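You operate a simulated robot arm through the tools that you are given. There is no shell and no other tool. Be economical: measure what you need, move in short steps, check, and stop when the job is done.

Carry out the task below with a simulated robot arm. There is one attempt and no reset: what you move stays moved.

JOB
Tip two scoops of lavender from the jar into the hopper and close the jar.
Fine: use the wooden-handled scoop and stand it back; spill none. Set down upright: wooden-handled scoop.

The check looks at the end state, three seconds after you hand in, the way a careful person would. Anything else that was tipped, shoved, dropped, spilled or broken makes it a failure.

ROBOT AND FRAMES
A 6-joint arm with a two-finger parallel gripper, fixed in place. Base frame: the origin is at the foot of the arm, x ahead of it, y to its left, z up; the work surface is at about z = 0.78. Lengths are in m, angles in rad, forces in N, time in s.
With the tool pointing down near the work surface it reaches from about 0.24 to 0.64 m from the base axis. Its first joint turns from -1.152 to 1.152 rad. Payload 2.7 kg.
Tool frame: the origin (TCP) lies between the finger pads and is the grasp point; the fingertips stand 0.023 m ahead of it; z points along the fingers, y is the line along which they close. Largest opening 0.094 m; finger width 0.038, thickness 0.01; the body of the gripper, 0.054 by 0.096 m, starts 0.039 m behind the TCP.
Orientation is told as [roll, pitch, yaw] about the base's x, y, z axes, in that order, counted from this pose: with the fingers straight down and closing along the base's y, the tool's x points along the base's -x, its y along +y and its z along -z.

CONTROLS
- The arm moves only by the tool step_arm. Its argument "steps" is a list of rows, each a list of 3 entries, a list of its own where there are three numbers: the finger opening in m, from 0 to 0.094, then the shift along the tool's x, y, z in units of 20 mm (1.0 is 20 mm), then the turn, a rotation vector about the tool's x, y, z in units of 8 degrees (1.0 is 8 degrees). In form: [[jaw, [x, y, z], [wx, wy, wz]], ...]. A call has 1 to 12 rows; each row shifts and turns the commanded pose from where the row before left it, along the tool's axes as they then stand. A call with a number of a shift or a turn outside -1 to 1 is refused whole. Rows are played at 5 a second. More than 0.05 m and 0.15 rad between two rows, or a gripper value outside its range, and nothing of the call is played. A pose out of reach is approached as far as the arm can. The call stops where the force on the tool passes 40 N (or 10 N more than at its start, if that is more) or the arm is blocked; 0.2 s more then pass. The fingers move at their own pace (about 0.045 m/s each) and stop on an object; they squeeze with about 24 N. The grip force told is the motor's: it shows also when the fingers shut on nothing. Time passes only in rows, and 0.2 s behind the last, so rows that do not move let the fingers close. It gives the time, the measured TCP pose, the force on the tool (base axes), the opening and the grip force at its end, in the units of the frame above (readings bear some noise), with the torque about the TCP (base axes, N m) and any sound that the robot's microphone picked up.
- Cameras (640 x 400 px; columns grow to the right, rows downward): "scene" is fixed at [0.0889, -0.4452, 1.4012]; the picture's right is [0.61, -0.79, 0.00], its down [-0.47, -0.37, -0.80] and it looks along [0.63, 0.49, -0.60] (base axes); focal length 302 px, centre (320, 200). "wrist" rides on the gripper at [0.087, 0.016, -0.075] in the tool frame; the picture's right is [-0.18, 0.98, 0.00], its down [-0.58, -0.11, -0.81] and it looks along [-0.79, -0.15, 0.59] (tool axes); focal length 243 px, centre (320, 200). There is no depth. A picture from a camera that has moved, and an enlarged one, comes with that camera's place and axes in the base frame and with its lens.
- grab_frame(camera): a new picture of that camera. It takes no simulated time.
- enlarge(camera, box): a new picture of the part [left, top, right, bottom] of that camera's present view, enlarged. It takes no simulated time.
- hand_in(): hands the job in; it is judged then, once.

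Work in short steps. Places have to be worked out from the pictures, the camera data and where the tool is seen: move nearer, look again, correct. Check each grasp and each placing, and mend what went wrong. You have 120 turns and 68 pictures in all, those below and enlarged ones among them. Open the gripper and draw the arm clear of the work before you hand the job in, unless the task says otherwise; then end with one line.

The tools are called after "Request:" as name(argument=value, ...) on one line, values as JSON. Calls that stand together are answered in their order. step_arm: Moves the arm, as the interface text tells. Its arguments: {"type":"object","properties":{"steps":{"type":"array"}},"required":["steps"]} The other tools are called the same way: grab_frame (camera) takes a picture; enlarge (camera, box) takes an enlarged picture of a part of a camera's view; hand_in () hands the job in.

At the start:

```text
clock: 0.0
tool_pos: [0.3108, -0.1637, 1.2267]
orientation: [0.002, -0.001, 0.002]
ft_force: [1.0, 0.0, 0.3]
wrist_torque: [-0.05, 0.02, -0.04]
opening: 0.094
gripper_force: 0.1
```

scene: 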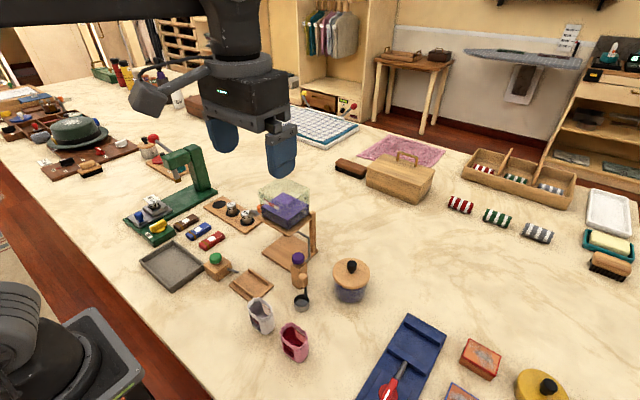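
wrist: 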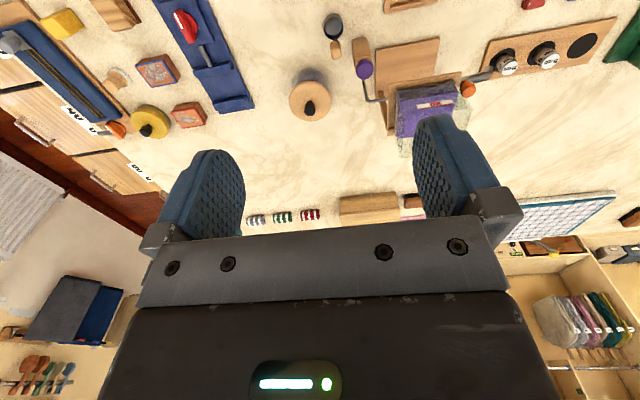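

I start by enlarging the area with hopper, jar and scoop to identify the parts.

Request:
enlarge(camera="scene", box=[220, 170, 400, 380])

Request:
enlarge(camera="wrist", box=[270, 0, 510, 150])

Request:
enlarge(camera="scene", box=[340, 300, 640, 400])

```text
1.90 times, centred on (310, 275) of scene
camera zoom: at [0.0889, -0.4452, 1.4012], right [0.61, -0.79, 0.0], down [-0.47, -0.37, -0.8], along [0.63, 0.49, -0.6], focal length 575 px, centre (339, 57)
```

zoom: 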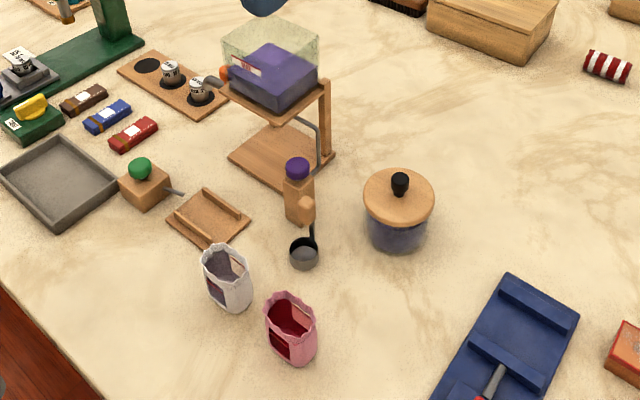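

```text
2.67 times, centred on (390, 75) of wrist
camera zoom: at [0.2246, -0.1483, 1.3012], right [0.18, 0.98, 0.0], down [0.58, -0.11, 0.81], along [0.79, -0.15, -0.59], focal length 647 px, centre (133, 533)
```

zoom: 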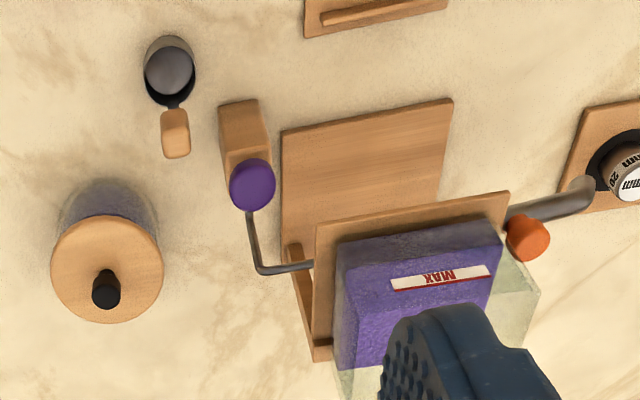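

```text
2.13 times, centred on (490, 350) of scene
camera zoom: at [0.0889, -0.4452, 1.4012], right [0.61, -0.79, 0.0], down [-0.47, -0.37, -0.8], along [0.63, 0.49, -0.6], focal length 644 px, centre (-43, -120)
```

zoom: 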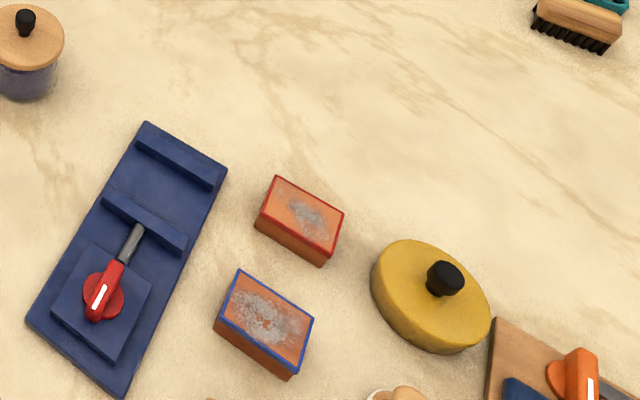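

Scoop appears as a ladle with an upright handle near (0.40,-0.156), the jar near (0.48,-0.218), the hopper beyond. I descend 0.2 m for a nearer look.

Request:
step_arm(steps=[[0.094, [0, 0, 1], [0, 0, 0]], [0.094, [0, 0, 1], [0, 0, 0]], [0.094, [0, 0, 1], [0, 0, 0]], [0.094, [0, 0, 1], [0, 0, 0]], [0.094, [0, 0, 1], [0, 0, 0]], [0.094, [0, 0, 1], [0, 0, 0]], [0.094, [0, 0, 1], [0, 0, 0]], [0.094, [0, 0, 1], [0, 0, 0]], [0.094, [0, 0, 1], [0, 0, 0]]])

Request:
grab_frame(camera="wrist")

Request:
grab_frame(camera="scene")

```text
clock: 2.0
tool_pos: [0.3117, -0.1648, 1.0459]
orientation: [0.001, -0.004, 0.001]
ft_force: [0.6, -0.4, -0.9]
wrist_torque: [-0.02, 0.01, 0.02]
opening: 0.0938
gripper_force: 0.0
```

```text
62 pictures are left
camera wrist: at [0.2254, -0.1483, 1.1204], right [0.18, 0.98, 0.0], down [0.58, -0.11, 0.81], along [0.79, -0.15, -0.59], focal length 243 px, centre (320, 200)
```

wrist: 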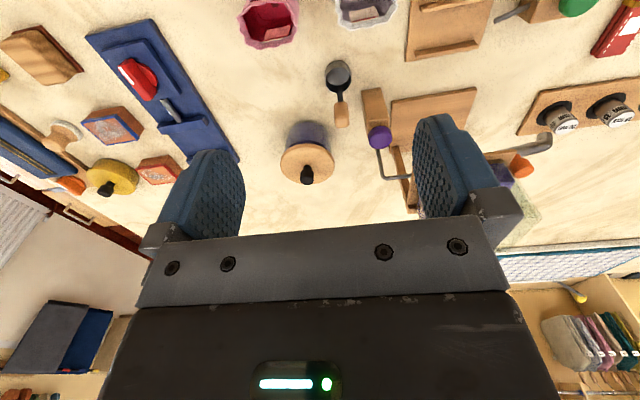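

```text
61 pictures are left
```

scene: 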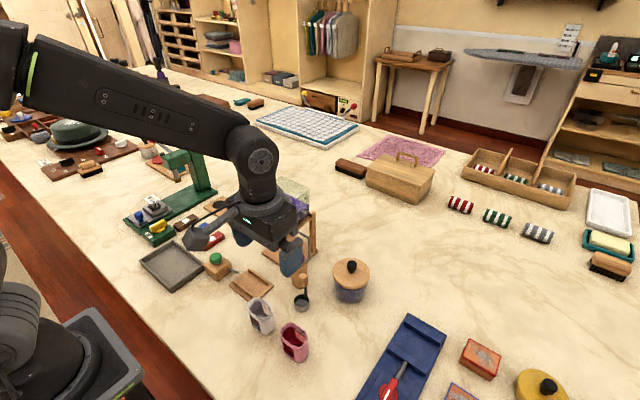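

The wrist view is inverted; I enlarge scoop and jar in it and the hopper in the scene view.

Request:
enlarge(camera="wrist", box=[270, 40, 430, 200])

Request:
enlarge(camera="scene", box=[260, 240, 390, 330])

```text
2.50 times, centred on (350, 120) of wrist
camera zoom: at [0.2254, -0.1483, 1.1204], right [0.18, 0.98, 0.0], down [0.58, -0.11, 0.81], along [0.79, -0.15, -0.59], focal length 606 px, centre (245, 400)
```

zoom: 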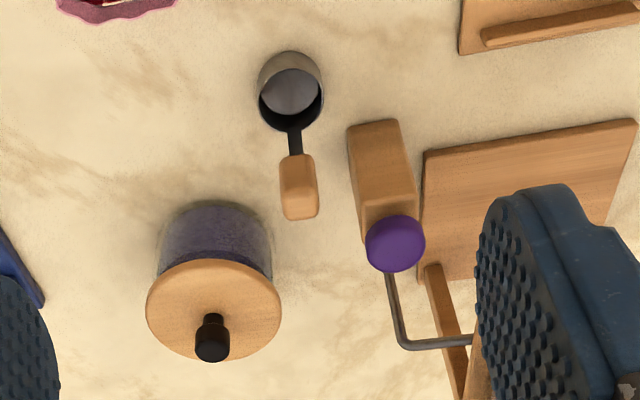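

```text
4.44 times, centred on (325, 285) of scene
camera zoom: at [0.0889, -0.4452, 1.4012], right [0.61, -0.79, 0.0], down [-0.47, -0.37, -0.8], along [0.63, 0.49, -0.6], focal length 1342 px, centre (298, -178)
```

zoom: 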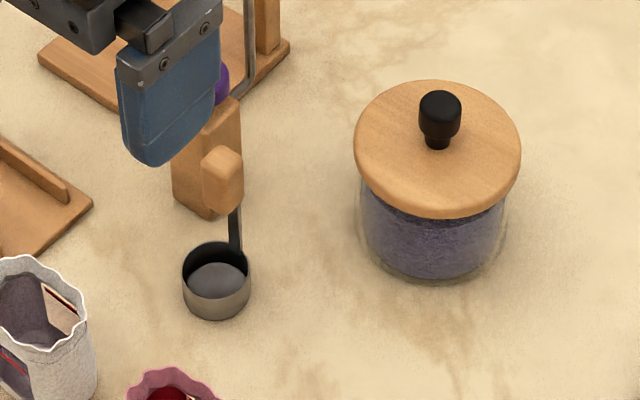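

Rim centre of the scoop computes to (0.394,-0.155,0.796), its grip to (0.403,-0.155,0.86). Now I shift left to look at the hopper's top.

Request:
step_arm(steps=[[0.094, [0, 1, -1], [0, 0, 0]], [0.094, [0, 1, -1], [0, 0, 0]], [0.094, [0, 1, -1], [0, 0, 0]], [0.094, [0, 1, -1], [0, 0, 0]], [0.094, [0, 1, 0], [0, 0, 0]], [0.094, [0, 1, 0], [0, 0, 0]], [0.094, [0, 1, 0], [0, 0, 0]], [0.094, [0, 1, 0], [0, 0, 0]]])

Request:
grab_frame(camera="wrist")

Request:
enlarge(camera="scene", box=[230, 170, 350, 300])

```text
clock: 3.8
tool_pos: [0.3098, -0.0042, 1.1261]
orientation: [0.002, -0.003, 0.0]
ft_force: [-0.4, 0.1, 0.1]
wrist_torque: [0.0, 0.02, 0.05]
opening: 0.0938
gripper_force: 0.1
```

```text
58 pictures are left
camera wrist: at [0.2245, 0.0117, 1.2006], right [0.18, 0.98, 0.0], down [0.58, -0.11, 0.81], along [0.79, -0.15, -0.59], focal length 243 px, centre (320, 200)
```

wrist: 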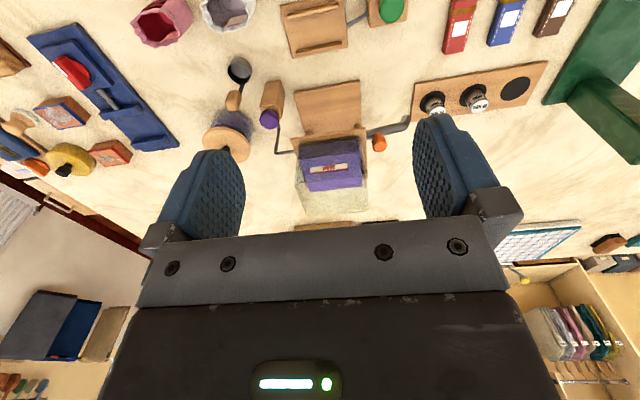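

```text
3.08 times, centred on (290, 235) of scene
camera zoom: at [0.0889, -0.4452, 1.4012], right [0.61, -0.79, 0.0], down [-0.47, -0.37, -0.8], along [0.63, 0.49, -0.6], focal length 929 px, centre (412, 92)
```

zoom: 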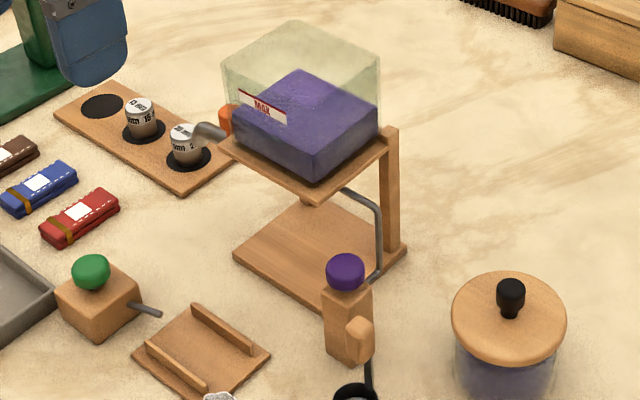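

Request:
enlarge(camera="wrist", box=[250, 70, 410, 230])

```text
2.50 times, centred on (330, 150) of wrist
camera zoom: at [0.2245, 0.0117, 1.2006], right [0.18, 0.98, 0.0], down [0.58, -0.11, 0.81], along [0.79, -0.15, -0.59], focal length 606 px, centre (295, 325)
```

zoom: 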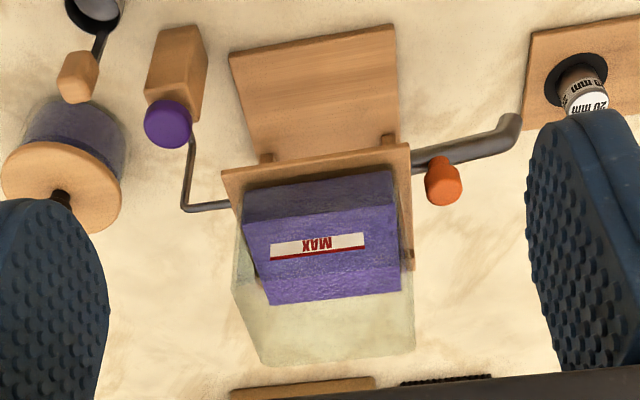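

The hopper is an open glass box: rim x 0.452–0.532, y −0.067–0.017, z≈1.0. I test, empty-handed and clear above, whether the arm can pitch beyond horizontal for pouring.

Request:
step_arm(steps=[[0.094, [-1, -0.2, 0], [0, 0, 0]], [0.094, [-1, -0.2, 0], [0, 0, 0]], [0.094, [-1, -0.2, 0], [0, -1, 0]], [0.094, [-1, -0.2, 0], [0, -1, 0]], [0.094, [-1, -0.2, 0], [0, -1, 0]], [0.094, [0, 0, 0], [0, -1, 0]], [0.094, [0, 0, 0], [0, -1, 0]], [0.094, [0, 0, 0], [0, -1, 0]], [0.094, [0, 0, 0], [0, -1, 0]], [0.094, [0, 0, 0], [0, -1, 0]], [0.094, [0, 0, 0], [0, -1, 0]]])

```text
clock: 6.2
tool_pos: [0.4074, -0.0284, 1.135]
orientation: [0.052, -1.005, -0.006]
ft_force: [0.0, -0.1, -0.4]
wrist_torque: [0.01, -0.05, 0.03]
opening: 0.094
gripper_force: 0.0
out of reach, approached as far as the arm can: row 9, 10, 11
```

Pitch stops at about 58° there; I try further out, where the arm is less folded.

Request:
step_arm(steps=[[0.094, [-0.4, 0, 0.9], [0, 0, 0]], [0.094, [-0.4, 0, 0.9], [0, 0, 0]], [0.094, [-0.4, 0, 0.9], [0, 0, 0]], [0.094, [-0.4, 0, 0.9], [0, 0, 0]], [0.094, [-0.4, 0, 0.9], [0, -1, 0]], [0.094, [-0.4, 0, 0.9], [0, -1, 0]], [0.094, [0, 0, 0], [0, -1, 0]], [0.094, [0, 0, 0], [0, -1, 0]], [0.094, [0, 0, 0], [0, -1, 0]]])

```text
clock: 8.2
tool_pos: [0.5247, -0.0259, 1.1278]
orientation: [3.07, -1.378, -3.055]
ft_force: [-0.2, -0.3, 0.3]
wrist_torque: [-0.01, 0.0, 0.03]
opening: 0.0939
gripper_force: 0.0
```

At 0.525 m pitch reaches 101°, but the pour needs TCP nearer. I bring the tool upright again and will test a sideways roll instead.

Request:
step_arm(steps=[[0.094, [0, 0, 0], [0, 1, 0]], [0.094, [0, 0, 0], [0, 1, 0]], [0.094, [0, 0, 0], [0, 1, 0]], [0.094, [0, 0, 0], [0, 1, 0]], [0.094, [0, 0, 0], [0, 1, 0]], [0.094, [0, 0, 0], [0, 1, 0]], [0.094, [0, 0, 0], [0, 1, 0]], [0.094, [0, 0, 0], [0, 1, 0]], [0.094, [0, 0, 0], [0, 1, 0]], [0.094, [0, 0, 0], [0, 1, 0]], [0.094, [0, 0, 0], [0, 1, 0]], [0.094, [0, 0, 0], [0, 1, 0]]])

```text
clock: 10.8
tool_pos: [0.528, -0.0187, 1.1306]
orientation: [0.042, -0.599, 0.028]
ft_force: [0.0, -0.6, 0.1]
wrist_torque: [-0.01, -0.02, -0.01]
opening: 0.0939
gripper_force: 0.0
out of reach, approached as far as the arm can: row 5, 6, 7, 8, 9, 10
```

Now at pitch −34°; I finish levelling and move back to x≈0.49, y≈−0.10.

Request:
step_arm(steps=[[0.094, [0, 0, 0], [0, 1, 0]], [0.094, [0, 0, 0], [0, 1, 0]], [0.094, [0, 0, 0], [0, 1, 0]], [0.094, [0, 0, 0], [0, 1, 0]], [0.094, [0, 0, 0], [0.3, 0.3, 0.2]], [0.094, [0.9, -1, 0], [0, 0, 0]], [0.094, [0.9, -1, 0], [0, 0, 0]], [0.094, [0, -1, 0], [0, 0, 0]], [0.094, [0, -1, 0], [0, 0, 0]]])

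```text
clock: 12.8
tool_pos: [0.493, -0.101, 1.1319]
orientation: [-0.008, -0.002, 0.023]
ft_force: [-0.3, 0.9, -0.3]
wrist_torque: [-0.01, 0.0, 0.02]
opening: 0.0938
gripper_force: 0.0
```

Level again. Now the sideways roll test (tool pointing +y), 12 steps of 8°.

Request:
step_arm(steps=[[0.094, [0, 0, 0], [-1, 0, 0]], [0.094, [0, 0, 0], [-1, 0, 0]], [0.094, [0, 0, 0], [-1, 0, 0]], [0.094, [0, 0, 0], [-1, 0, 0]], [0.094, [0, 0, 0], [-1, 0, 0]], [0.094, [0, 0, 0], [-1, 0, 0]], [0.094, [0, 0, 0], [-1, 0, 0]], [0.094, [0, 0, 0], [-1, 0, 0]], [0.094, [0, 0, 0], [-1, 0, 0]], [0.094, [0, 0, 0], [-1, 0, 0]], [0.094, [0, 0, 0], [-1, 0, 0]], [0.094, [0, 0, 0], [-1, 0, 0]]])

```text
clock: 15.4
tool_pos: [0.4992, -0.0608, 1.1244]
orientation: [1.663, 0.0, 0.009]
ft_force: [0.9, 0.9, 0.0]
wrist_torque: [0.01, -0.01, -0.01]
opening: 0.0942
gripper_force: 0.1
out of reach, approached as far as the arm can: row 11, 12
```

Roll reached 95° before the limit. I try lower (z≈1.06) to see whether roll can go further at the place where pouring happens.

Request:
step_arm(steps=[[0.094, [0, -1, 0], [0, 0, 0]], [0.094, [0, -1, 0], [0, 0, 0]], [0.094, [0, -1, 0], [0, 0, 0]], [0.094, [0, 0, 0], [0, 0, 0]], [0.094, [0, 0, 0], [-1, 0, 0]], [0.094, [0, 0, 0], [-1, 0, 0]], [0.094, [0, 0, 0], [-1, 0, 0]], [0.094, [0, 0, 0], [0, 0, 0]]])

Request:
grab_frame(camera="scene")

```text
clock: 16.8
tool_pos: [0.5197, -0.0092, 1.0685]
orientation: [1.899, 0.012, 0.016]
ft_force: [-17.1, -5.1, 6.7]
wrist_torque: [-0.75, 1.12, -0.64]
opening: 0.0939
gripper_force: 0.1
out of reach, approached as far as the arm can: row 5, 6, 7
stopped in row 7: the force on the tool passed its limit at 71 N (the readings are from after the stop); the commanded pose is now the measured one
```

```text
55 pictures are left
```

scene: 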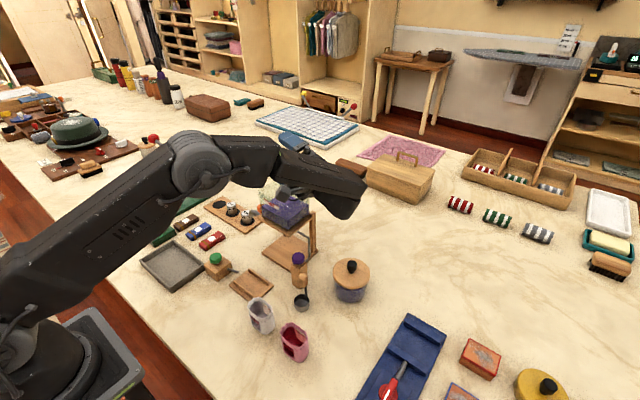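

A contact: the out-of-reach approach drifted over the hopper (force 71 N). I lift straight away and inspect the hopper.

Request:
step_arm(steps=[[0.094, [0, 1, 0], [0, 0, 0]], [0.094, [0, 1, 0], [0, 0, 0]], [0.094, [0, 1, 0], [0, 0, 0]], [0.094, [0, 1, 0], [0, 0, 0]], [0.094, [0, 1, 0], [0, 0, 0]], [0.094, [0, 0, 0], [1, 0, 0]], [0.094, [0, 0, 0], [1, 0, 0]], [0.094, [0, 0, 0], [1, 0, 0]], [0.094, [0, 0, 0], [1, 0, 0]], [0.094, [0, 0, 0], [1, 0, 0]], [0.094, [0, 0, 0], [1, 0, 0]], [0.094, [0, 0, 0], [1, 0, 0]]])

Request:
enlarge(camera="scene", box=[230, 170, 350, 300])

```text
clock: 19.4
tool_pos: [0.5283, -0.0311, 1.1638]
orientation: [0.918, 0.009, 0.012]
ft_force: [-1.0, 0.0, 0.1]
wrist_torque: [0.02, 0.0, 0.0]
opening: 0.0941
gripper_force: 0.0
out of reach, approached as far as the arm can: row 1, 2, 3
```

```text
3.08 times, centred on (290, 235) of scene
camera zoom: at [0.0888, -0.4452, 1.4012], right [0.61, -0.79, 0.0], down [-0.47, -0.37, -0.8], along [0.63, 0.49, -0.6], focal length 929 px, centre (412, 92)
```

zoom: 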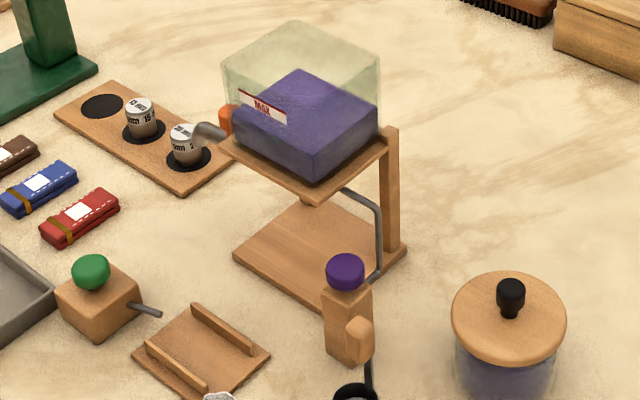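

The hopper is unmoved and intact. Plan: remove lid; grasp the scoop with tool yawed −90° and leaned toward −y so that the pour only needs ~80° to the other side. First level the tool and go above the jar.

Request:
step_arm(steps=[[0.094, [0, 0, 0], [1, 0, 0]], [0.094, [0, 0, 0], [1, 0, 0]], [0.094, [0, 0, 0], [1, 0, 0]], [0.094, [0, 0, 0], [1, 0, 0]], [0.094, [0, 0, 0], [1, 0, 0]], [0.094, [0, 0, 0], [1, 0, 0]], [0.094, [0, 0, 0], [0.58, 0, 0]], [0.094, [0, 0, 0], [0, 0, 0]]])

Request:
step_arm(steps=[[0.094, [0.5, -1, 0], [0, 0, 0]], [0.094, [0.5, -1, 0], [0, 0, 0]], [0.094, [0.5, -1, 0], [0, 0, 0]], [0.094, [0.5, -1, 0], [0, 0, 0]], [0.094, [0.25, -1, 0], [0, 0, 0]], [0.094, [0, -1, 1], [0, 0, 0]], [0.094, [0, -1, 1], [0, 0, 0]], [0.094, [0, -1, 1], [0, 0, 0]], [0.094, [0, -1, 1], [0, 0, 0]], [0.094, [0, -0.35, 1], [0, 0, 0]], [0.094, [0, 0, 1], [0, 0, 0]]])

Request:
grab_frame(camera="wrist")

Request:
grab_frame(camera="scene")

```text
clock: 21.2
tool_pos: [0.5291, -0.0317, 1.163]
orientation: [0.001, 0.011, 0.013]
ft_force: [-0.5, -0.3, -0.7]
wrist_torque: [-0.01, -0.01, 0.02]
opening: 0.094
gripper_force: 0.0
```

```text
clock: 23.6
tool_pos: [0.4855, -0.218, 1.0427]
orientation: [0.004, 0.011, 0.012]
ft_force: [-0.1, -0.8, -0.4]
wrist_torque: [0.02, 0.03, 0.04]
opening: 0.0941
gripper_force: 0.1
```

```text
53 pictures are left
camera wrist: at [0.4005, -0.2035, 1.1181], right [0.17, 0.99, 0.0], down [0.59, -0.1, 0.8], along [0.79, -0.14, -0.6], focal length 243 px, centre (320, 200)
```

wrist: 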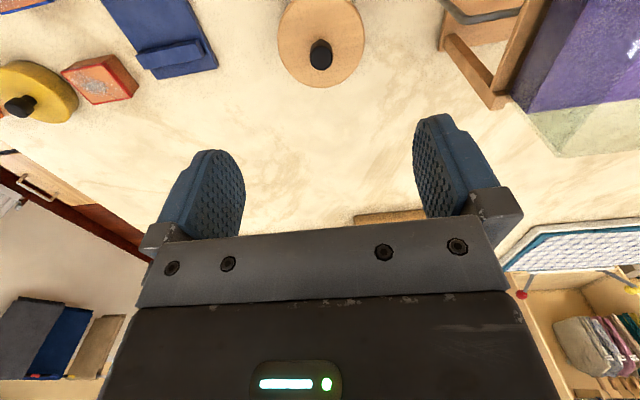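

```text
52 pictures are left
```

scene: 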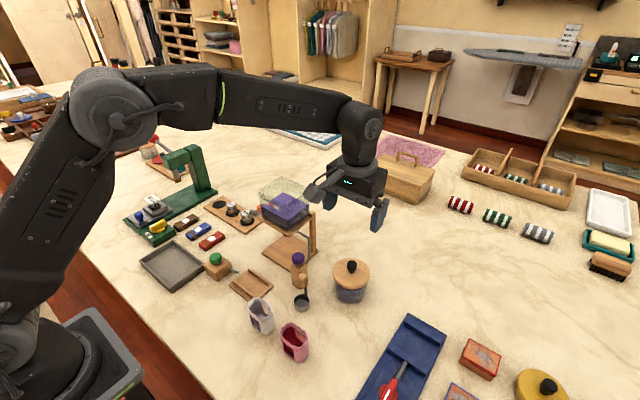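

Knob near (0.494,−0.220,0.88) by the wrist view. I correct and come down 80 mm, then re-check.

Request:
step_arm(steps=[[0.06, [-0.37, -0.08, 1], [0, 0, 0]], [0.06, [0, 0, 1], [0, 0, 0]], [0.06, [0, 0, 1], [0, 0, 0]], [0.06, [0, 0, 1], [0, 0, 0]]])

Request:
grab_frame(camera="wrist")

Request:
enlarge(camera="scene", box=[300, 190, 420, 310])

```text
clock: 24.6
tool_pos: [0.4918, -0.2208, 0.9638]
orientation: [0.002, 0.011, 0.011]
ft_force: [-1.0, -0.6, -0.3]
wrist_torque: [-0.02, -0.01, 0.05]
opening: 0.0597
gripper_force: 0.1
```

```text
51 pictures are left
camera wrist: at [0.4063, -0.2044, 1.0385], right [0.17, 0.99, 0.0], down [0.59, -0.1, 0.8], along [0.79, -0.14, -0.6], focal length 243 px, centre (320, 200)
```

wrist: 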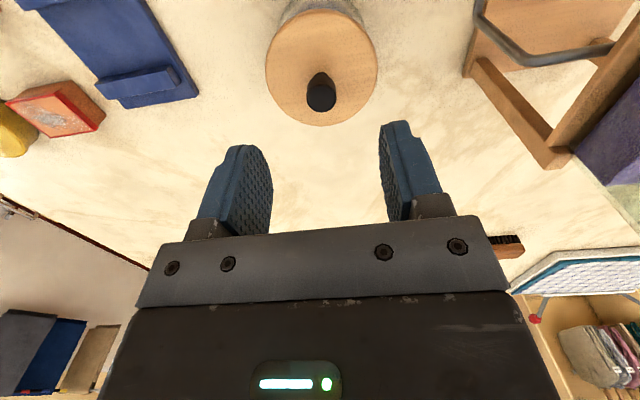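

```text
3.33 times, centred on (360, 250) of scene
camera zoom: at [0.0889, -0.4452, 1.4012], right [0.61, -0.79, 0.0], down [-0.47, -0.37, -0.8], along [0.63, 0.49, -0.6], focal length 1006 px, centre (187, 33)
```

zoom: 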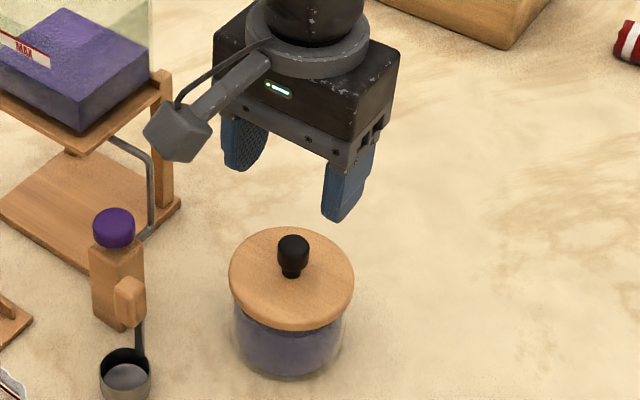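

Nearly aligned. I descend to z≈0.90 with jaw at 0.05 and check against the knob.

Request:
step_arm(steps=[[0.05, [-0.1, 0.05, 0.8], [0, 0, 0]], [0.05, [0, 0, 0.8], [0, 0, 0]], [0.05, [0, 0, 0.8], [0, 0, 0]], [0.05, [0, 0, 0.6], [0, 0, 0]]])

Request:
grab_frame(camera="wrist")

Request:
enlarge(camera="scene", box=[300, 190, 420, 310])

```text
clock: 25.6
tool_pos: [0.4924, -0.2187, 0.9024]
orientation: [0.003, 0.01, 0.013]
ft_force: [-0.5, 0.4, 0.9]
wrist_torque: [-0.01, -0.03, -0.02]
opening: 0.05
gripper_force: 0.1
```

```text
49 pictures are left
camera wrist: at [0.4079, -0.2035, 0.9785], right [0.17, 0.99, 0.0], down [0.59, -0.1, 0.8], along [0.79, -0.14, -0.6], focal length 243 px, centre (320, 200)
```

wrist: 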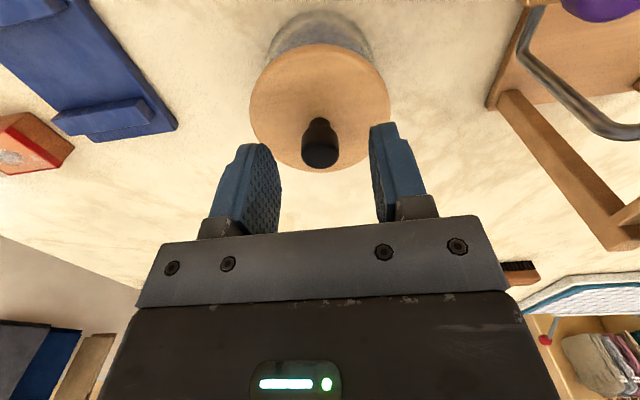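

```text
3.33 times, centred on (360, 250) of scene
camera zoom: at [0.0889, -0.4452, 1.4012], right [0.61, -0.79, 0.0], down [-0.47, -0.37, -0.8], along [0.63, 0.49, -0.6], focal length 1006 px, centre (187, 33)
```

zoom: 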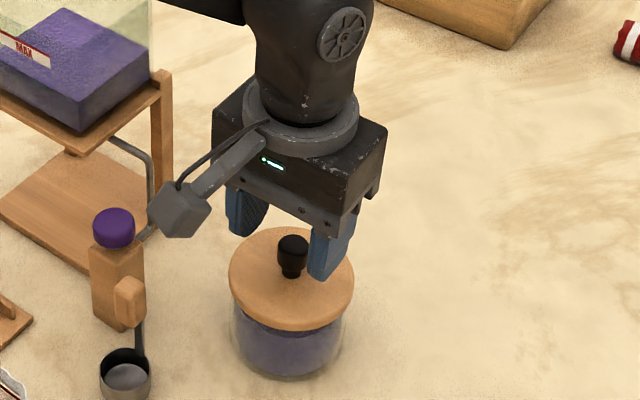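

Knob is centred between the fingers. I go down 14 mm slowly and close.

Request:
step_arm(steps=[[0.05, [-0.1, 0, 0.25], [0, 0, 0]], [0.05, [0, 0, 0.25], [0, 0, 0]], [0.05, [0, 0, 0.2], [0, 0, 0]], [0.05, [0, 0, 0], [0, 0, 0]], [0.0, [0, 0, 0], [0, 0, 0]], [0.0, [0, 0, 0], [0, 0, 0]], [0.0, [0, 0, 0], [0, 0, 0]]])

Request:
grab_frame(camera="wrist")

```text
clock: 27.2
tool_pos: [0.4951, -0.2194, 0.8886]
orientation: [0.005, 0.012, 0.013]
ft_force: [0.0, -0.8, 0.4]
wrist_torque: [-0.06, 0.04, 0.0]
opening: 0.0205
gripper_force: 24.1
heard: snap
```

```text
47 pictures are left
camera wrist: at [0.4097, -0.2029, 0.9646], right [0.17, 0.99, 0.0], down [0.59, -0.1, 0.8], along [0.79, -0.14, -0.6], focal length 243 px, centre (320, 200)
```

wrist: 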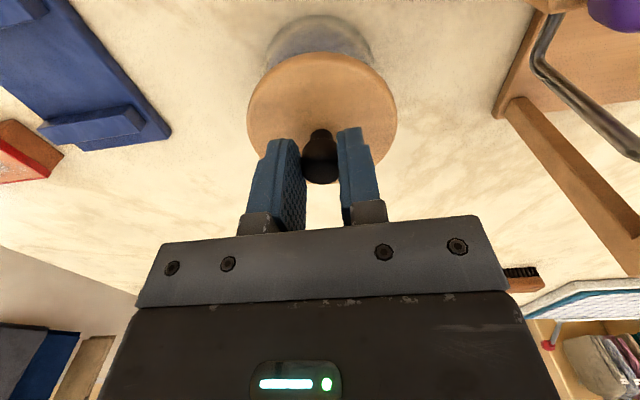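

Knob gripped (0.0205 m). Lift slowly and check that the lid comes.

Request:
step_arm(steps=[[0.0, [0, 0, -0.2], [0, 0, 0]], [0.0, [0, 0, -0.3], [0, 0, 0]], [0.0, [0, 0, -0.5], [0, 0, 0]], [0.0, [0, 0, -0.8], [0, 0, 0]], [0.0, [0, 0, -0.8], [0, 0, 0]], [0.0, [0, 0, -0.8], [0, 0, 0]], [0.0, [0, 0, -0.8], [0, 0, 0]]])

Request:
grab_frame(camera="scene")

```text
clock: 28.8
tool_pos: [0.4954, -0.2188, 0.9741]
orientation: [0.004, 0.009, 0.012]
ft_force: [0.3, 0.1, -0.8]
wrist_torque: [0.0, 0.0, 0.03]
opening: 0.0205
gripper_force: 24.2
```

```text
46 pictures are left
```

scene: 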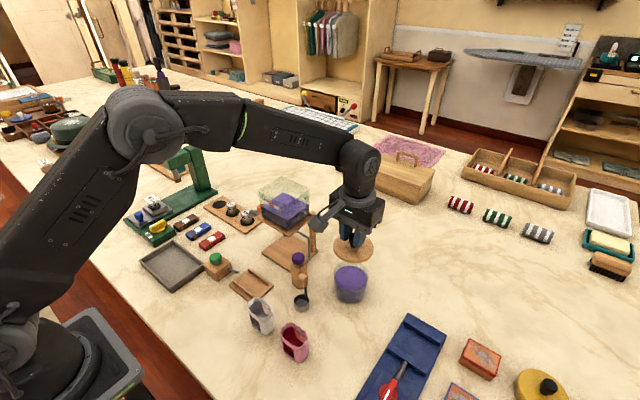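

Lid lifted, jar open. I set the lid on free table at about (0.55,−0.29), first coming down to z≈0.84.

Request:
step_arm(steps=[[0.0, [-0.7, -0.9, 0], [0, 0, 0]], [0.0, [-0.7, -0.9, 0], [0, 0, 0]], [0.0, [-0.7, -0.9, 0], [0, 0, 0]], [0.0, [-0.65, -0.85, 0], [0, 0, 0]], [0.0, [0, 0, 1], [0, 0, 0]], [0.0, [0, 0, 1], [0, 0, 0]], [0.0, [0, 0, 1], [0, 0, 0]], [0.0, [0, 0, 1], [0, 0, 0]], [0.0, [0, 0, 1], [0, 0, 0]], [0.0, [0, 0, 1], [0, 0, 0]], [0.0, [0, 0, 0.5], [0, 0, 0]]])

Request:
grab_frame(camera="scene")

```text
clock: 31.2
tool_pos: [0.5493, -0.2886, 0.8412]
orientation: [0.004, 0.012, 0.012]
ft_force: [-0.1, 0.2, -0.5]
wrist_torque: [0.0, 0.0, -0.01]
opening: 0.0201
gripper_force: 24.3
```

```text
45 pictures are left
```

scene: 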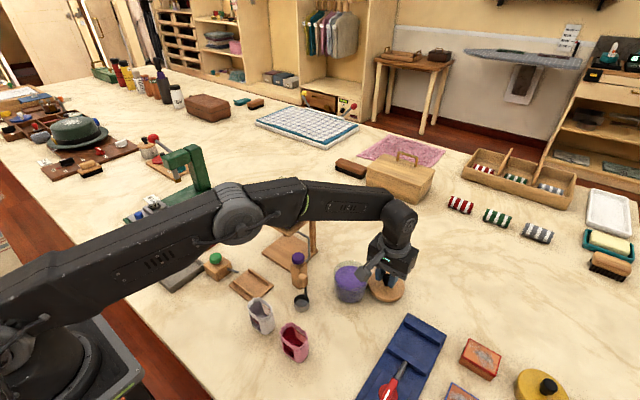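

Clear of jar and tray. I lower in 2 mm steps and watch the force.

Request:
step_arm(steps=[[0.0, [0, 0, 0.15], [0, 0, 0]], [0.0, [0, 0, 0.15], [0, 0, 0]], [0.0, [0, 0, 0.15], [0, 0, 0]], [0.0, [0, 0, 0], [0, 0, 0]]])

```text
clock: 32.2
tool_pos: [0.5497, -0.2888, 0.8335]
orientation: [0.004, 0.009, 0.011]
ft_force: [0.5, -0.7, 0.9]
wrist_torque: [-0.03, -0.02, -0.01]
opening: 0.0205
gripper_force: 24.2
```

Request:
step_arm(steps=[[0.0, [0, 0, 0.1], [0, 0, 0]], [0.0, [0, 0, 0.1], [0, 0, 0]], [0.0, [0, 0, 0.1], [0, 0, 0]], [0.0, [0, 0, 0], [0, 0, 0]]])

Request:
enlarge(camera="scene", box=[320, 220, 440, 320])

```text
clock: 33.2
tool_pos: [0.5511, -0.2889, 0.8285]
orientation: [0.005, 0.01, 0.013]
ft_force: [-0.1, 1.2, 1.2]
wrist_torque: [-0.03, 0.01, 0.01]
opening: 0.0203
gripper_force: 24.0
```

```text
4.00 times, centred on (380, 270) of scene
camera zoom: at [0.0888, -0.4451, 1.4012], right [0.61, -0.79, 0.0], down [-0.47, -0.37, -0.8], along [0.63, 0.49, -0.6], focal length 1208 px, centre (80, -80)
```

zoom: 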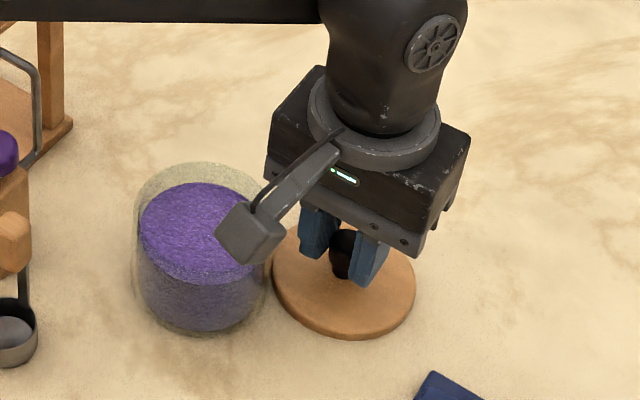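

No contact yet; continue lowering in small steps.

Request:
step_arm(steps=[[0.0, [0, 0, 0.1], [0, 0, 0]], [0.0, [0, 0, 0.1], [0, 0, 0]], [0.0, [0, 0, 0.1], [0, 0, 0]], [0.0, [0, 0, 0], [0, 0, 0]]])

```text
clock: 34.2
tool_pos: [0.5508, -0.2885, 0.8242]
orientation: [0.001, 0.003, 0.012]
ft_force: [0.5, 2.3, 23.7]
wrist_torque: [-0.06, -0.19, 0.05]
opening: 0.0203
gripper_force: 23.8
```

Contact (24 N). I relieve by 1.5 mm, open, and rise clear.

Request:
step_arm(steps=[[0.0, [0, 0, -0.08], [0, 0, 0]], [0.02, [0, 0, 0], [0, 0, 0]], [0.03, [0, 0, 0], [0, 0, 0]], [0.05, [0, 0, 0], [0, 0, 0]], [0.05, [0, 0, -0.3], [0, 0, 0]], [0.05, [0, 0, -1], [0, 0, 0]], [0.05, [0, 0, -1], [0, 0, 0]], [0.05, [0, 0, -1], [0, 0, 0]], [0.05, [0, 0, -1], [0, 0, 0]], [0.05, [0, 0, -1], [0, 0, 0]], [0.05, [0, 0, -1], [0, 0, 0]], [0.05, [0, 0, -1], [0, 0, 0]]])

Request:
grab_frame(camera="wrist")

```text
clock: 36.8
tool_pos: [0.552, -0.2874, 0.9704]
orientation: [0.002, 0.012, 0.014]
ft_force: [0.2, 0.6, 0.2]
wrist_torque: [-0.02, 0.01, 0.04]
opening: 0.0501
gripper_force: 0.2
```

```text
43 pictures are left
camera wrist: at [0.4669, -0.2728, 1.0447], right [0.17, 0.99, 0.0], down [0.59, -0.1, 0.8], along [0.79, -0.14, -0.6], focal length 243 px, centre (320, 200)
```

wrist: 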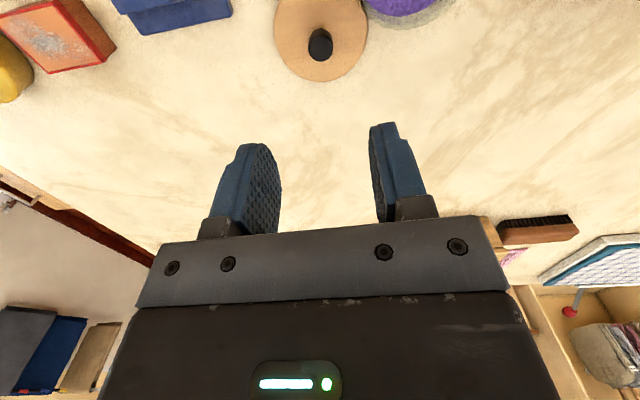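

Lid stands on the table at (0.551,−0.289). Now move above the scoop and yaw the tool −90°.

Request:
step_arm(steps=[[0.05, [0, 0, -1], [0, 0, 0]], [0.05, [0.9, 0.7, -1], [0, 0, 0]], [0.05, [0.9, 0.7, -1], [0, 0, 0]], [0.05, [0.9, 0.7, -1], [0, 0, 0]], [0.05, [0.9, 0.7, -1], [0, 0, 0]], [0.05, [0.9, 0.7, -1], [0, 0, 0]], [0.05, [0.9, 0.7, 0], [0, 0, 0]], [0.05, [0.9, 0.7, 0], [0, 0, 0]], [0.05, [0.9, 0.7, 0], [0, 0, 0]]])

Request:
step_arm(steps=[[0.05, [0, 0, 0], [0, 0, 1]], [0.05, [0, 0, 0], [0, 0, 1]], [0.05, [0, 0, 0], [0, 0, 1]], [0.05, [0, 0, 0], [0, 0, 1]], [0.05, [0, 0, 0], [0, 0, 1]], [0.05, [0, 0, 0], [0, 0, 1]], [0.05, [0, 0, 0], [0, 0, 1]], [0.05, [0, 0, 0], [0, 0, 1]], [0.05, [0, 0, 0], [0, 0, 1]], [0.05, [0, 0, 0], [0, 0, 1]], [0.05, [0, 0, 0], [0, 0, 1]], [0.05, [0, 0, 0], [0, 0, 0.3]]])

```text
clock: 38.8
tool_pos: [0.4064, -0.1775, 1.0907]
orientation: [0.003, 0.012, 0.011]
ft_force: [0.4, -0.7, 0.0]
wrist_torque: [-0.03, -0.04, 0.0]
opening: 0.0499
gripper_force: 0.0
```

```text
clock: 41.4
tool_pos: [0.4074, -0.178, 1.0908]
orientation: [-0.01, 0.005, -1.568]
ft_force: [-0.3, -0.1, -0.8]
wrist_torque: [0.0, -0.02, -0.03]
opening: 0.0498
gripper_force: 0.1
```

Yaw −90° works. Before grasping, I test the pour pose: TCP (0.49,+0.05,1.13), rolling −.

Request:
step_arm(steps=[[0.05, [0.8, 0.4, -0.5], [0, 0, 0]], [0.05, [1, 0.4, -0.5], [0, 0, 0]], [0.05, [1, 0.4, -0.5], [0, 0, 0]], [0.05, [1, 0.4, -0.5], [0, 0, 0]], [0.05, [1, 0.4, -0.2], [0, 0, 0]], [0.05, [1, 0.4, 0], [0, 0, 0]], [0.05, [1, 0.4, 0], [0, 0, 0]], [0.05, [1, 0.4, 0], [0, 0, 0]], [0.05, [1, 0.4, 0], [0, 0, 0]], [0.05, [1, 0.4, 0], [0, 0, 0]], [0.05, [1, 0, 0], [0, 0, 0]], [0.05, [0.6, 0, 0], [0, 0, 0]]])

Request:
step_arm(steps=[[0.05, [0, 0, 0], [0, -1, 0]], [0.05, [0, 0, 0], [0, -1, 0]], [0.05, [0, 0, 0], [0, -1, 0]], [0.05, [0, 0, 0], [0, -1, 0]], [0.05, [0, 0, 0], [0, -1, 0]], [0.05, [0, 0, 0], [0, -1, 0]], [0.05, [0, 0, 0], [0, -1, 0]], [0.05, [0, 0, 0], [0, -1, 0]], [0.05, [0, 0, 0], [0, -1, 0]], [0.05, [0, 0, 0], [0, -1, 0]]])

```text
clock: 44.0
tool_pos: [0.4866, 0.0481, 1.134]
orientation: [-0.013, 0.003, -1.564]
ft_force: [-0.4, 0.6, 0.8]
wrist_torque: [-0.01, 0.01, 0.0]
opening: 0.0499
gripper_force: 0.0
```

```text
clock: 46.2
tool_pos: [0.4869, 0.0494, 1.1345]
orientation: [-0.064, -1.395, -1.504]
ft_force: [0.8, 0.7, 0.6]
wrist_torque: [0.0, 0.0, 0.01]
opening: 0.0501
gripper_force: 0.2
```

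80° without trouble. Try three more steps to learn the limit.

Request:
step_arm(steps=[[0.05, [0, 0, 0], [0, -1, 0]], [0.05, [0, 0, 0], [0, -1, 0]], [0.05, [0, 0, 0], [0, -1, 0]]])

Request:
grab_frame(camera="scene")

```text
clock: 47.0
tool_pos: [0.4906, 0.0355, 1.1342]
orientation: [-3.085, -1.333, 1.531]
ft_force: [-0.2, 0.5, 0.4]
wrist_torque: [0.01, -0.03, 0.01]
opening: 0.0496
gripper_force: 0.1
out of reach, approached as far as the arm can: row 3
```

```text
42 pictures are left
```

scene: 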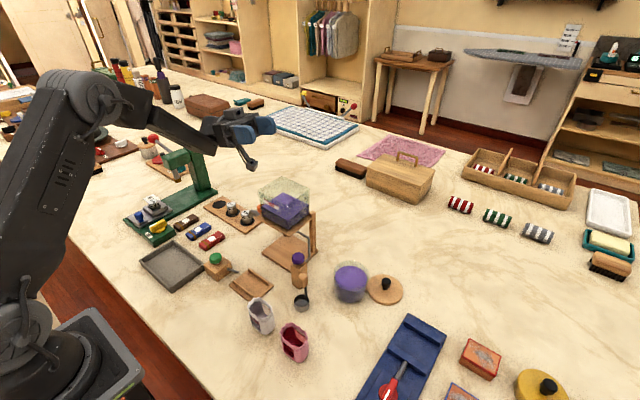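

Roll reaches ~96–104°. With a ~36° opposite lean at grasp that gives >125° tipping. Return to level.

Request:
step_arm(steps=[[0.05, [0, 0, 0], [0, 1, 0]], [0.05, [0, 0, 0], [0, 1, 0]], [0.05, [0, 0, 0], [0, 1, 0]], [0.05, [0, 0, 0], [0, 1, 0]], [0.05, [0, 0, 0], [0, 1, 0]], [0.05, [0, 0, 0], [0, 1, 0]], [0.05, [0, 0, 0], [0, 1, 0]], [0.05, [0, 0, 0], [0, 1, 0]], [0.05, [0, 0, 0], [0, 1, 0]], [0.05, [0, 0, 0], [0, 1, 0]], [0.05, [0, 0, 0], [0, 1, 0]], [0.05, [0, 0, 0], [0, 1, 0]]])

```text
clock: 49.6
tool_pos: [0.4899, 0.037, 1.1342]
orientation: [-0.011, -0.133, -1.563]
ft_force: [0.2, 0.2, -0.3]
wrist_torque: [-0.01, 0.01, 0.02]
opening: 0.0499
gripper_force: 0.0
```

Finish levelling and travel back above the scoop.

Request:
step_arm(steps=[[0.05, [0, 0, 0], [0, 0.95, 0]], [0.05, [-1, -0.4, 0], [0, 0, 0]], [0.05, [-1, -0.4, 0], [0, 0, 0]], [0.05, [-1, -0.4, 0], [0, 0, 0]], [0.05, [-1, -0.4, 0], [0, 0, 0]], [0.05, [-1, -0.4, 0], [0, 0, 0]], [0.05, [-1, -0.4, 0], [0, 0, 0]], [0.05, [-1, -0.4, 0], [0, 0, 0]], [0.05, [-1, -0.4, 0], [0, 0, 0]], [0.05, [-1, -0.4, 0], [0, 0, 0]], [0.05, [-1, -0.4, 0], [0, 0, 0]], [0.05, [-0.8, -0.35, 0], [0, 0, 0]]])

Request:
step_arm(steps=[[0.05, [0, 0, 1], [0, 0, 0]], [0.05, [0, 0, 1], [0, 0, 0]], [0.05, [0, 0, 1], [0, 0, 0]], [0.05, [0, 0, 1], [0, 0, 0]], [0.05, [0, 0, 1], [0, 0, 0]], [0.05, [0, 0, 0], [0, 1, 0]], [0.05, [0, 0, 0], [0, 1, 0]], [0.05, [0, 0, 0], [0, 1, 0]], [0.05, [0, 0, 0], [0, 1, 0]], [0.05, [0, 0, 0], [0, 0.75, 0]]])

Request:
grab_frame(camera="wrist")

Request:
enlarge(camera="scene", box=[250, 210, 410, 330])

```text
clock: 52.2
tool_pos: [0.4054, -0.1804, 1.1348]
orientation: [-0.011, -0.003, -1.566]
ft_force: [0.5, -0.4, 0.7]
wrist_torque: [0.0, 0.03, 0.01]
opening: 0.0501
gripper_force: 0.1
```

```text
clock: 54.4
tool_pos: [0.4032, -0.1819, 1.0361]
orientation: [-0.013, 0.663, -1.574]
ft_force: [-0.5, -0.1, -0.3]
wrist_torque: [0.02, 0.0, 0.0]
opening: 0.05
gripper_force: 0.0
```

```text
41 pictures are left
camera wrist: at [0.4221, -0.158, 1.1464], right [0.98, -0.14, -0.12], down [-0.1, -0.95, 0.28], along [-0.16, -0.26, -0.95], focal length 243 px, centre (320, 200)
```

wrist: 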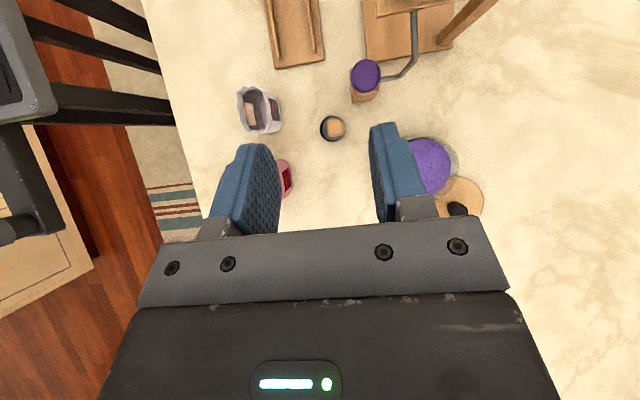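

```text
3.33 times, centred on (330, 270) of scene
camera zoom: at [0.0889, -0.4452, 1.4012], right [0.61, -0.79, 0.0], down [-0.47, -0.37, -0.8], along [0.63, 0.49, -0.6], focal length 1006 px, centre (287, -33)
```

zoom: 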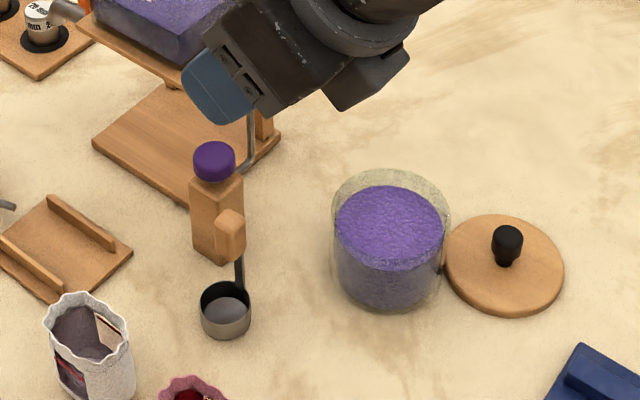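

I enlarge this near-vertical view for precise positions of scoop handle and jar.

Request:
enlarge(camera="wrist", box=[290, 50, 490, 210])

```text
2.50 times, centred on (390, 130) of wrist
camera zoom: at [0.4221, -0.158, 1.1464], right [0.98, -0.14, -0.12], down [-0.1, -0.95, 0.28], along [-0.16, -0.26, -0.95], focal length 606 px, centre (145, 375)
```

zoom: 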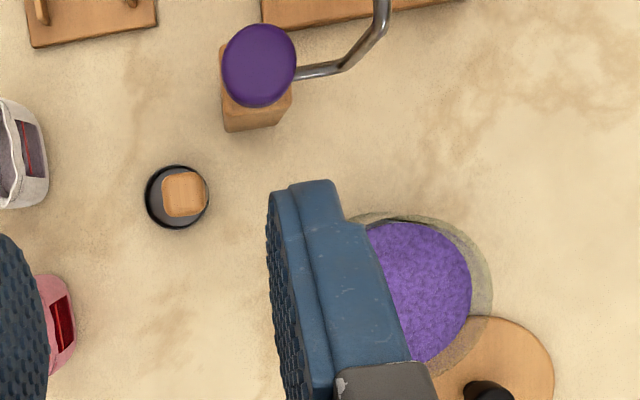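

Grip is ~17 mm square at (0.404,−0.1545); cup centre (0.396,−0.154); the post begins at y≈−0.126. I move to a pre-grasp point 80 mm back along the leaned tool axis.

Request:
step_arm(steps=[[0.036, [-1, 0.05, 0.8], [0, 0, 0]], [0.036, [-1, 0, 0.8], [0, 0, 0]], [0.036, [-1, 0, 0.8], [0, 0, 0]], [0.036, [-1, 0, 0.8], [0, 0, 0]], [0.036, [-0.4, 0, 0], [0, 0, 0]], [0.036, [0, 0, 0], [0, 0, 0]]])

Request:
grab_frame(camera="wrist")

Request:
enlarge(camera="scene", box=[250, 210, 410, 330])

```text
clock: 55.8
tool_pos: [0.4048, -0.21, 0.9312]
orientation: [-0.015, 0.66, -1.573]
ft_force: [0.3, 0.1, -0.2]
wrist_torque: [0.0, 0.02, 0.0]
opening: 0.0362
gripper_force: 0.1
```

```text
38 pictures are left
camera wrist: at [0.4224, -0.1876, 1.0418], right [0.98, -0.14, -0.12], down [-0.1, -0.95, 0.28], along [-0.16, -0.26, -0.95], focal length 243 px, centre (320, 200)
```

wrist: 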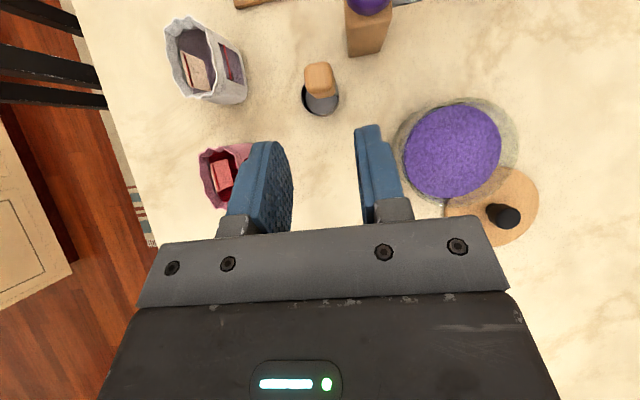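

```text
3.33 times, centred on (330, 270) of scene
camera zoom: at [0.0889, -0.4452, 1.4012], right [0.61, -0.79, 0.0], down [-0.47, -0.37, -0.8], along [0.63, 0.49, -0.6], focal length 1006 px, centre (287, -33)
```

zoom: 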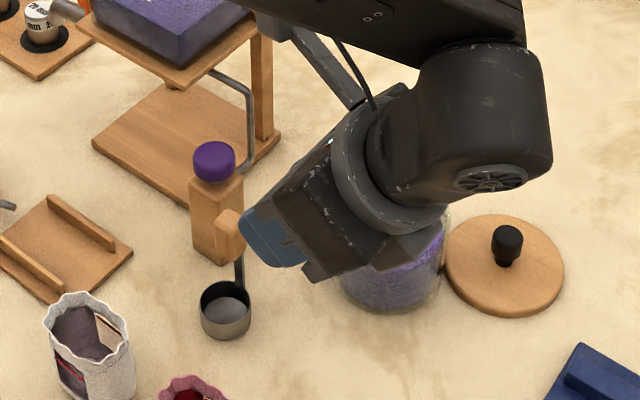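

Aligned (grip x≈0.405). Advance along the tool axis 79 mm and close.

Request:
step_arm(steps=[[0.036, [0, 0, 0.8], [0, 0, 0]], [0.036, [0, 0, 0.8], [0, 0, 0]], [0.036, [0, 0, 0.8], [0, 0, 0]], [0.036, [0, 0, 0.8], [0, 0, 0]], [0.036, [0, 0, 0.75], [0, 0, 0]], [0.036, [0, 0, 0], [0, 0, 0]]])

Request:
grab_frame(camera="wrist")

Request:
enlarge(camera="scene", box=[260, 230, 360, 320])

```text
clock: 57.2
tool_pos: [0.4027, -0.1615, 0.8686]
orientation: [-0.015, 0.66, -1.575]
ft_force: [-0.2, 0.1, 0.0]
wrist_torque: [0.01, -0.02, 0.0]
opening: 0.0361
gripper_force: 0.1
```

```text
36 pictures are left
camera wrist: at [0.4209, -0.1389, 0.9795], right [0.98, -0.14, -0.12], down [-0.1, -0.95, 0.28], along [-0.16, -0.26, -0.95], focal length 243 px, centre (320, 200)
```

wrist: 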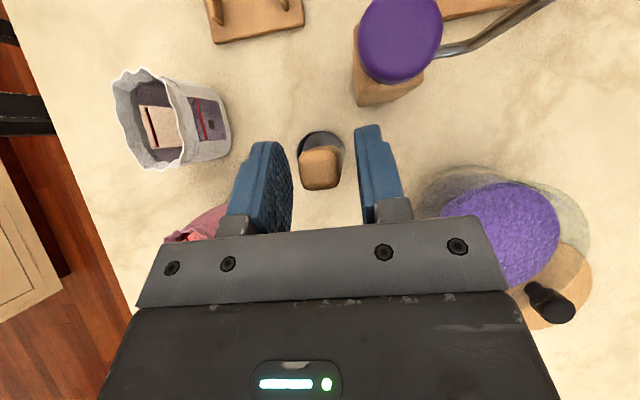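

```text
4.44 times, centred on (310, 275) of scene
camera zoom: at [0.0889, -0.4452, 1.4012], right [0.61, -0.79, 0.0], down [-0.47, -0.37, -0.8], along [0.63, 0.49, -0.6], focal length 1342 px, centre (364, -133)
```

zoom: 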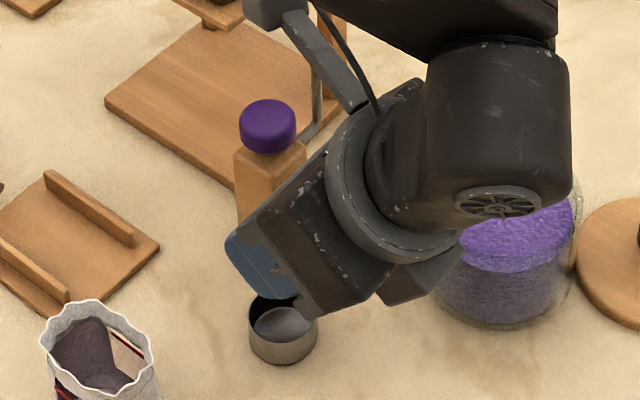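

The handle is between the pads. Close.

Request:
step_arm(steps=[[0.022, [0, 0, 0], [0, 0, 0]], [0.01, [0, 0, 0], [0, 0, 0]], [0.0, [0, 0, 0], [0, 0, 0]], [0.0, [0, 0, 0], [0, 0, 0]]])

```text
clock: 58.2
tool_pos: [0.4026, -0.162, 0.8678]
orientation: [-0.014, 0.659, -1.573]
ft_force: [0.1, -0.2, 0.2]
wrist_torque: [-0.03, 0.0, 0.02]
opening: 0.0177
gripper_force: 23.9
```

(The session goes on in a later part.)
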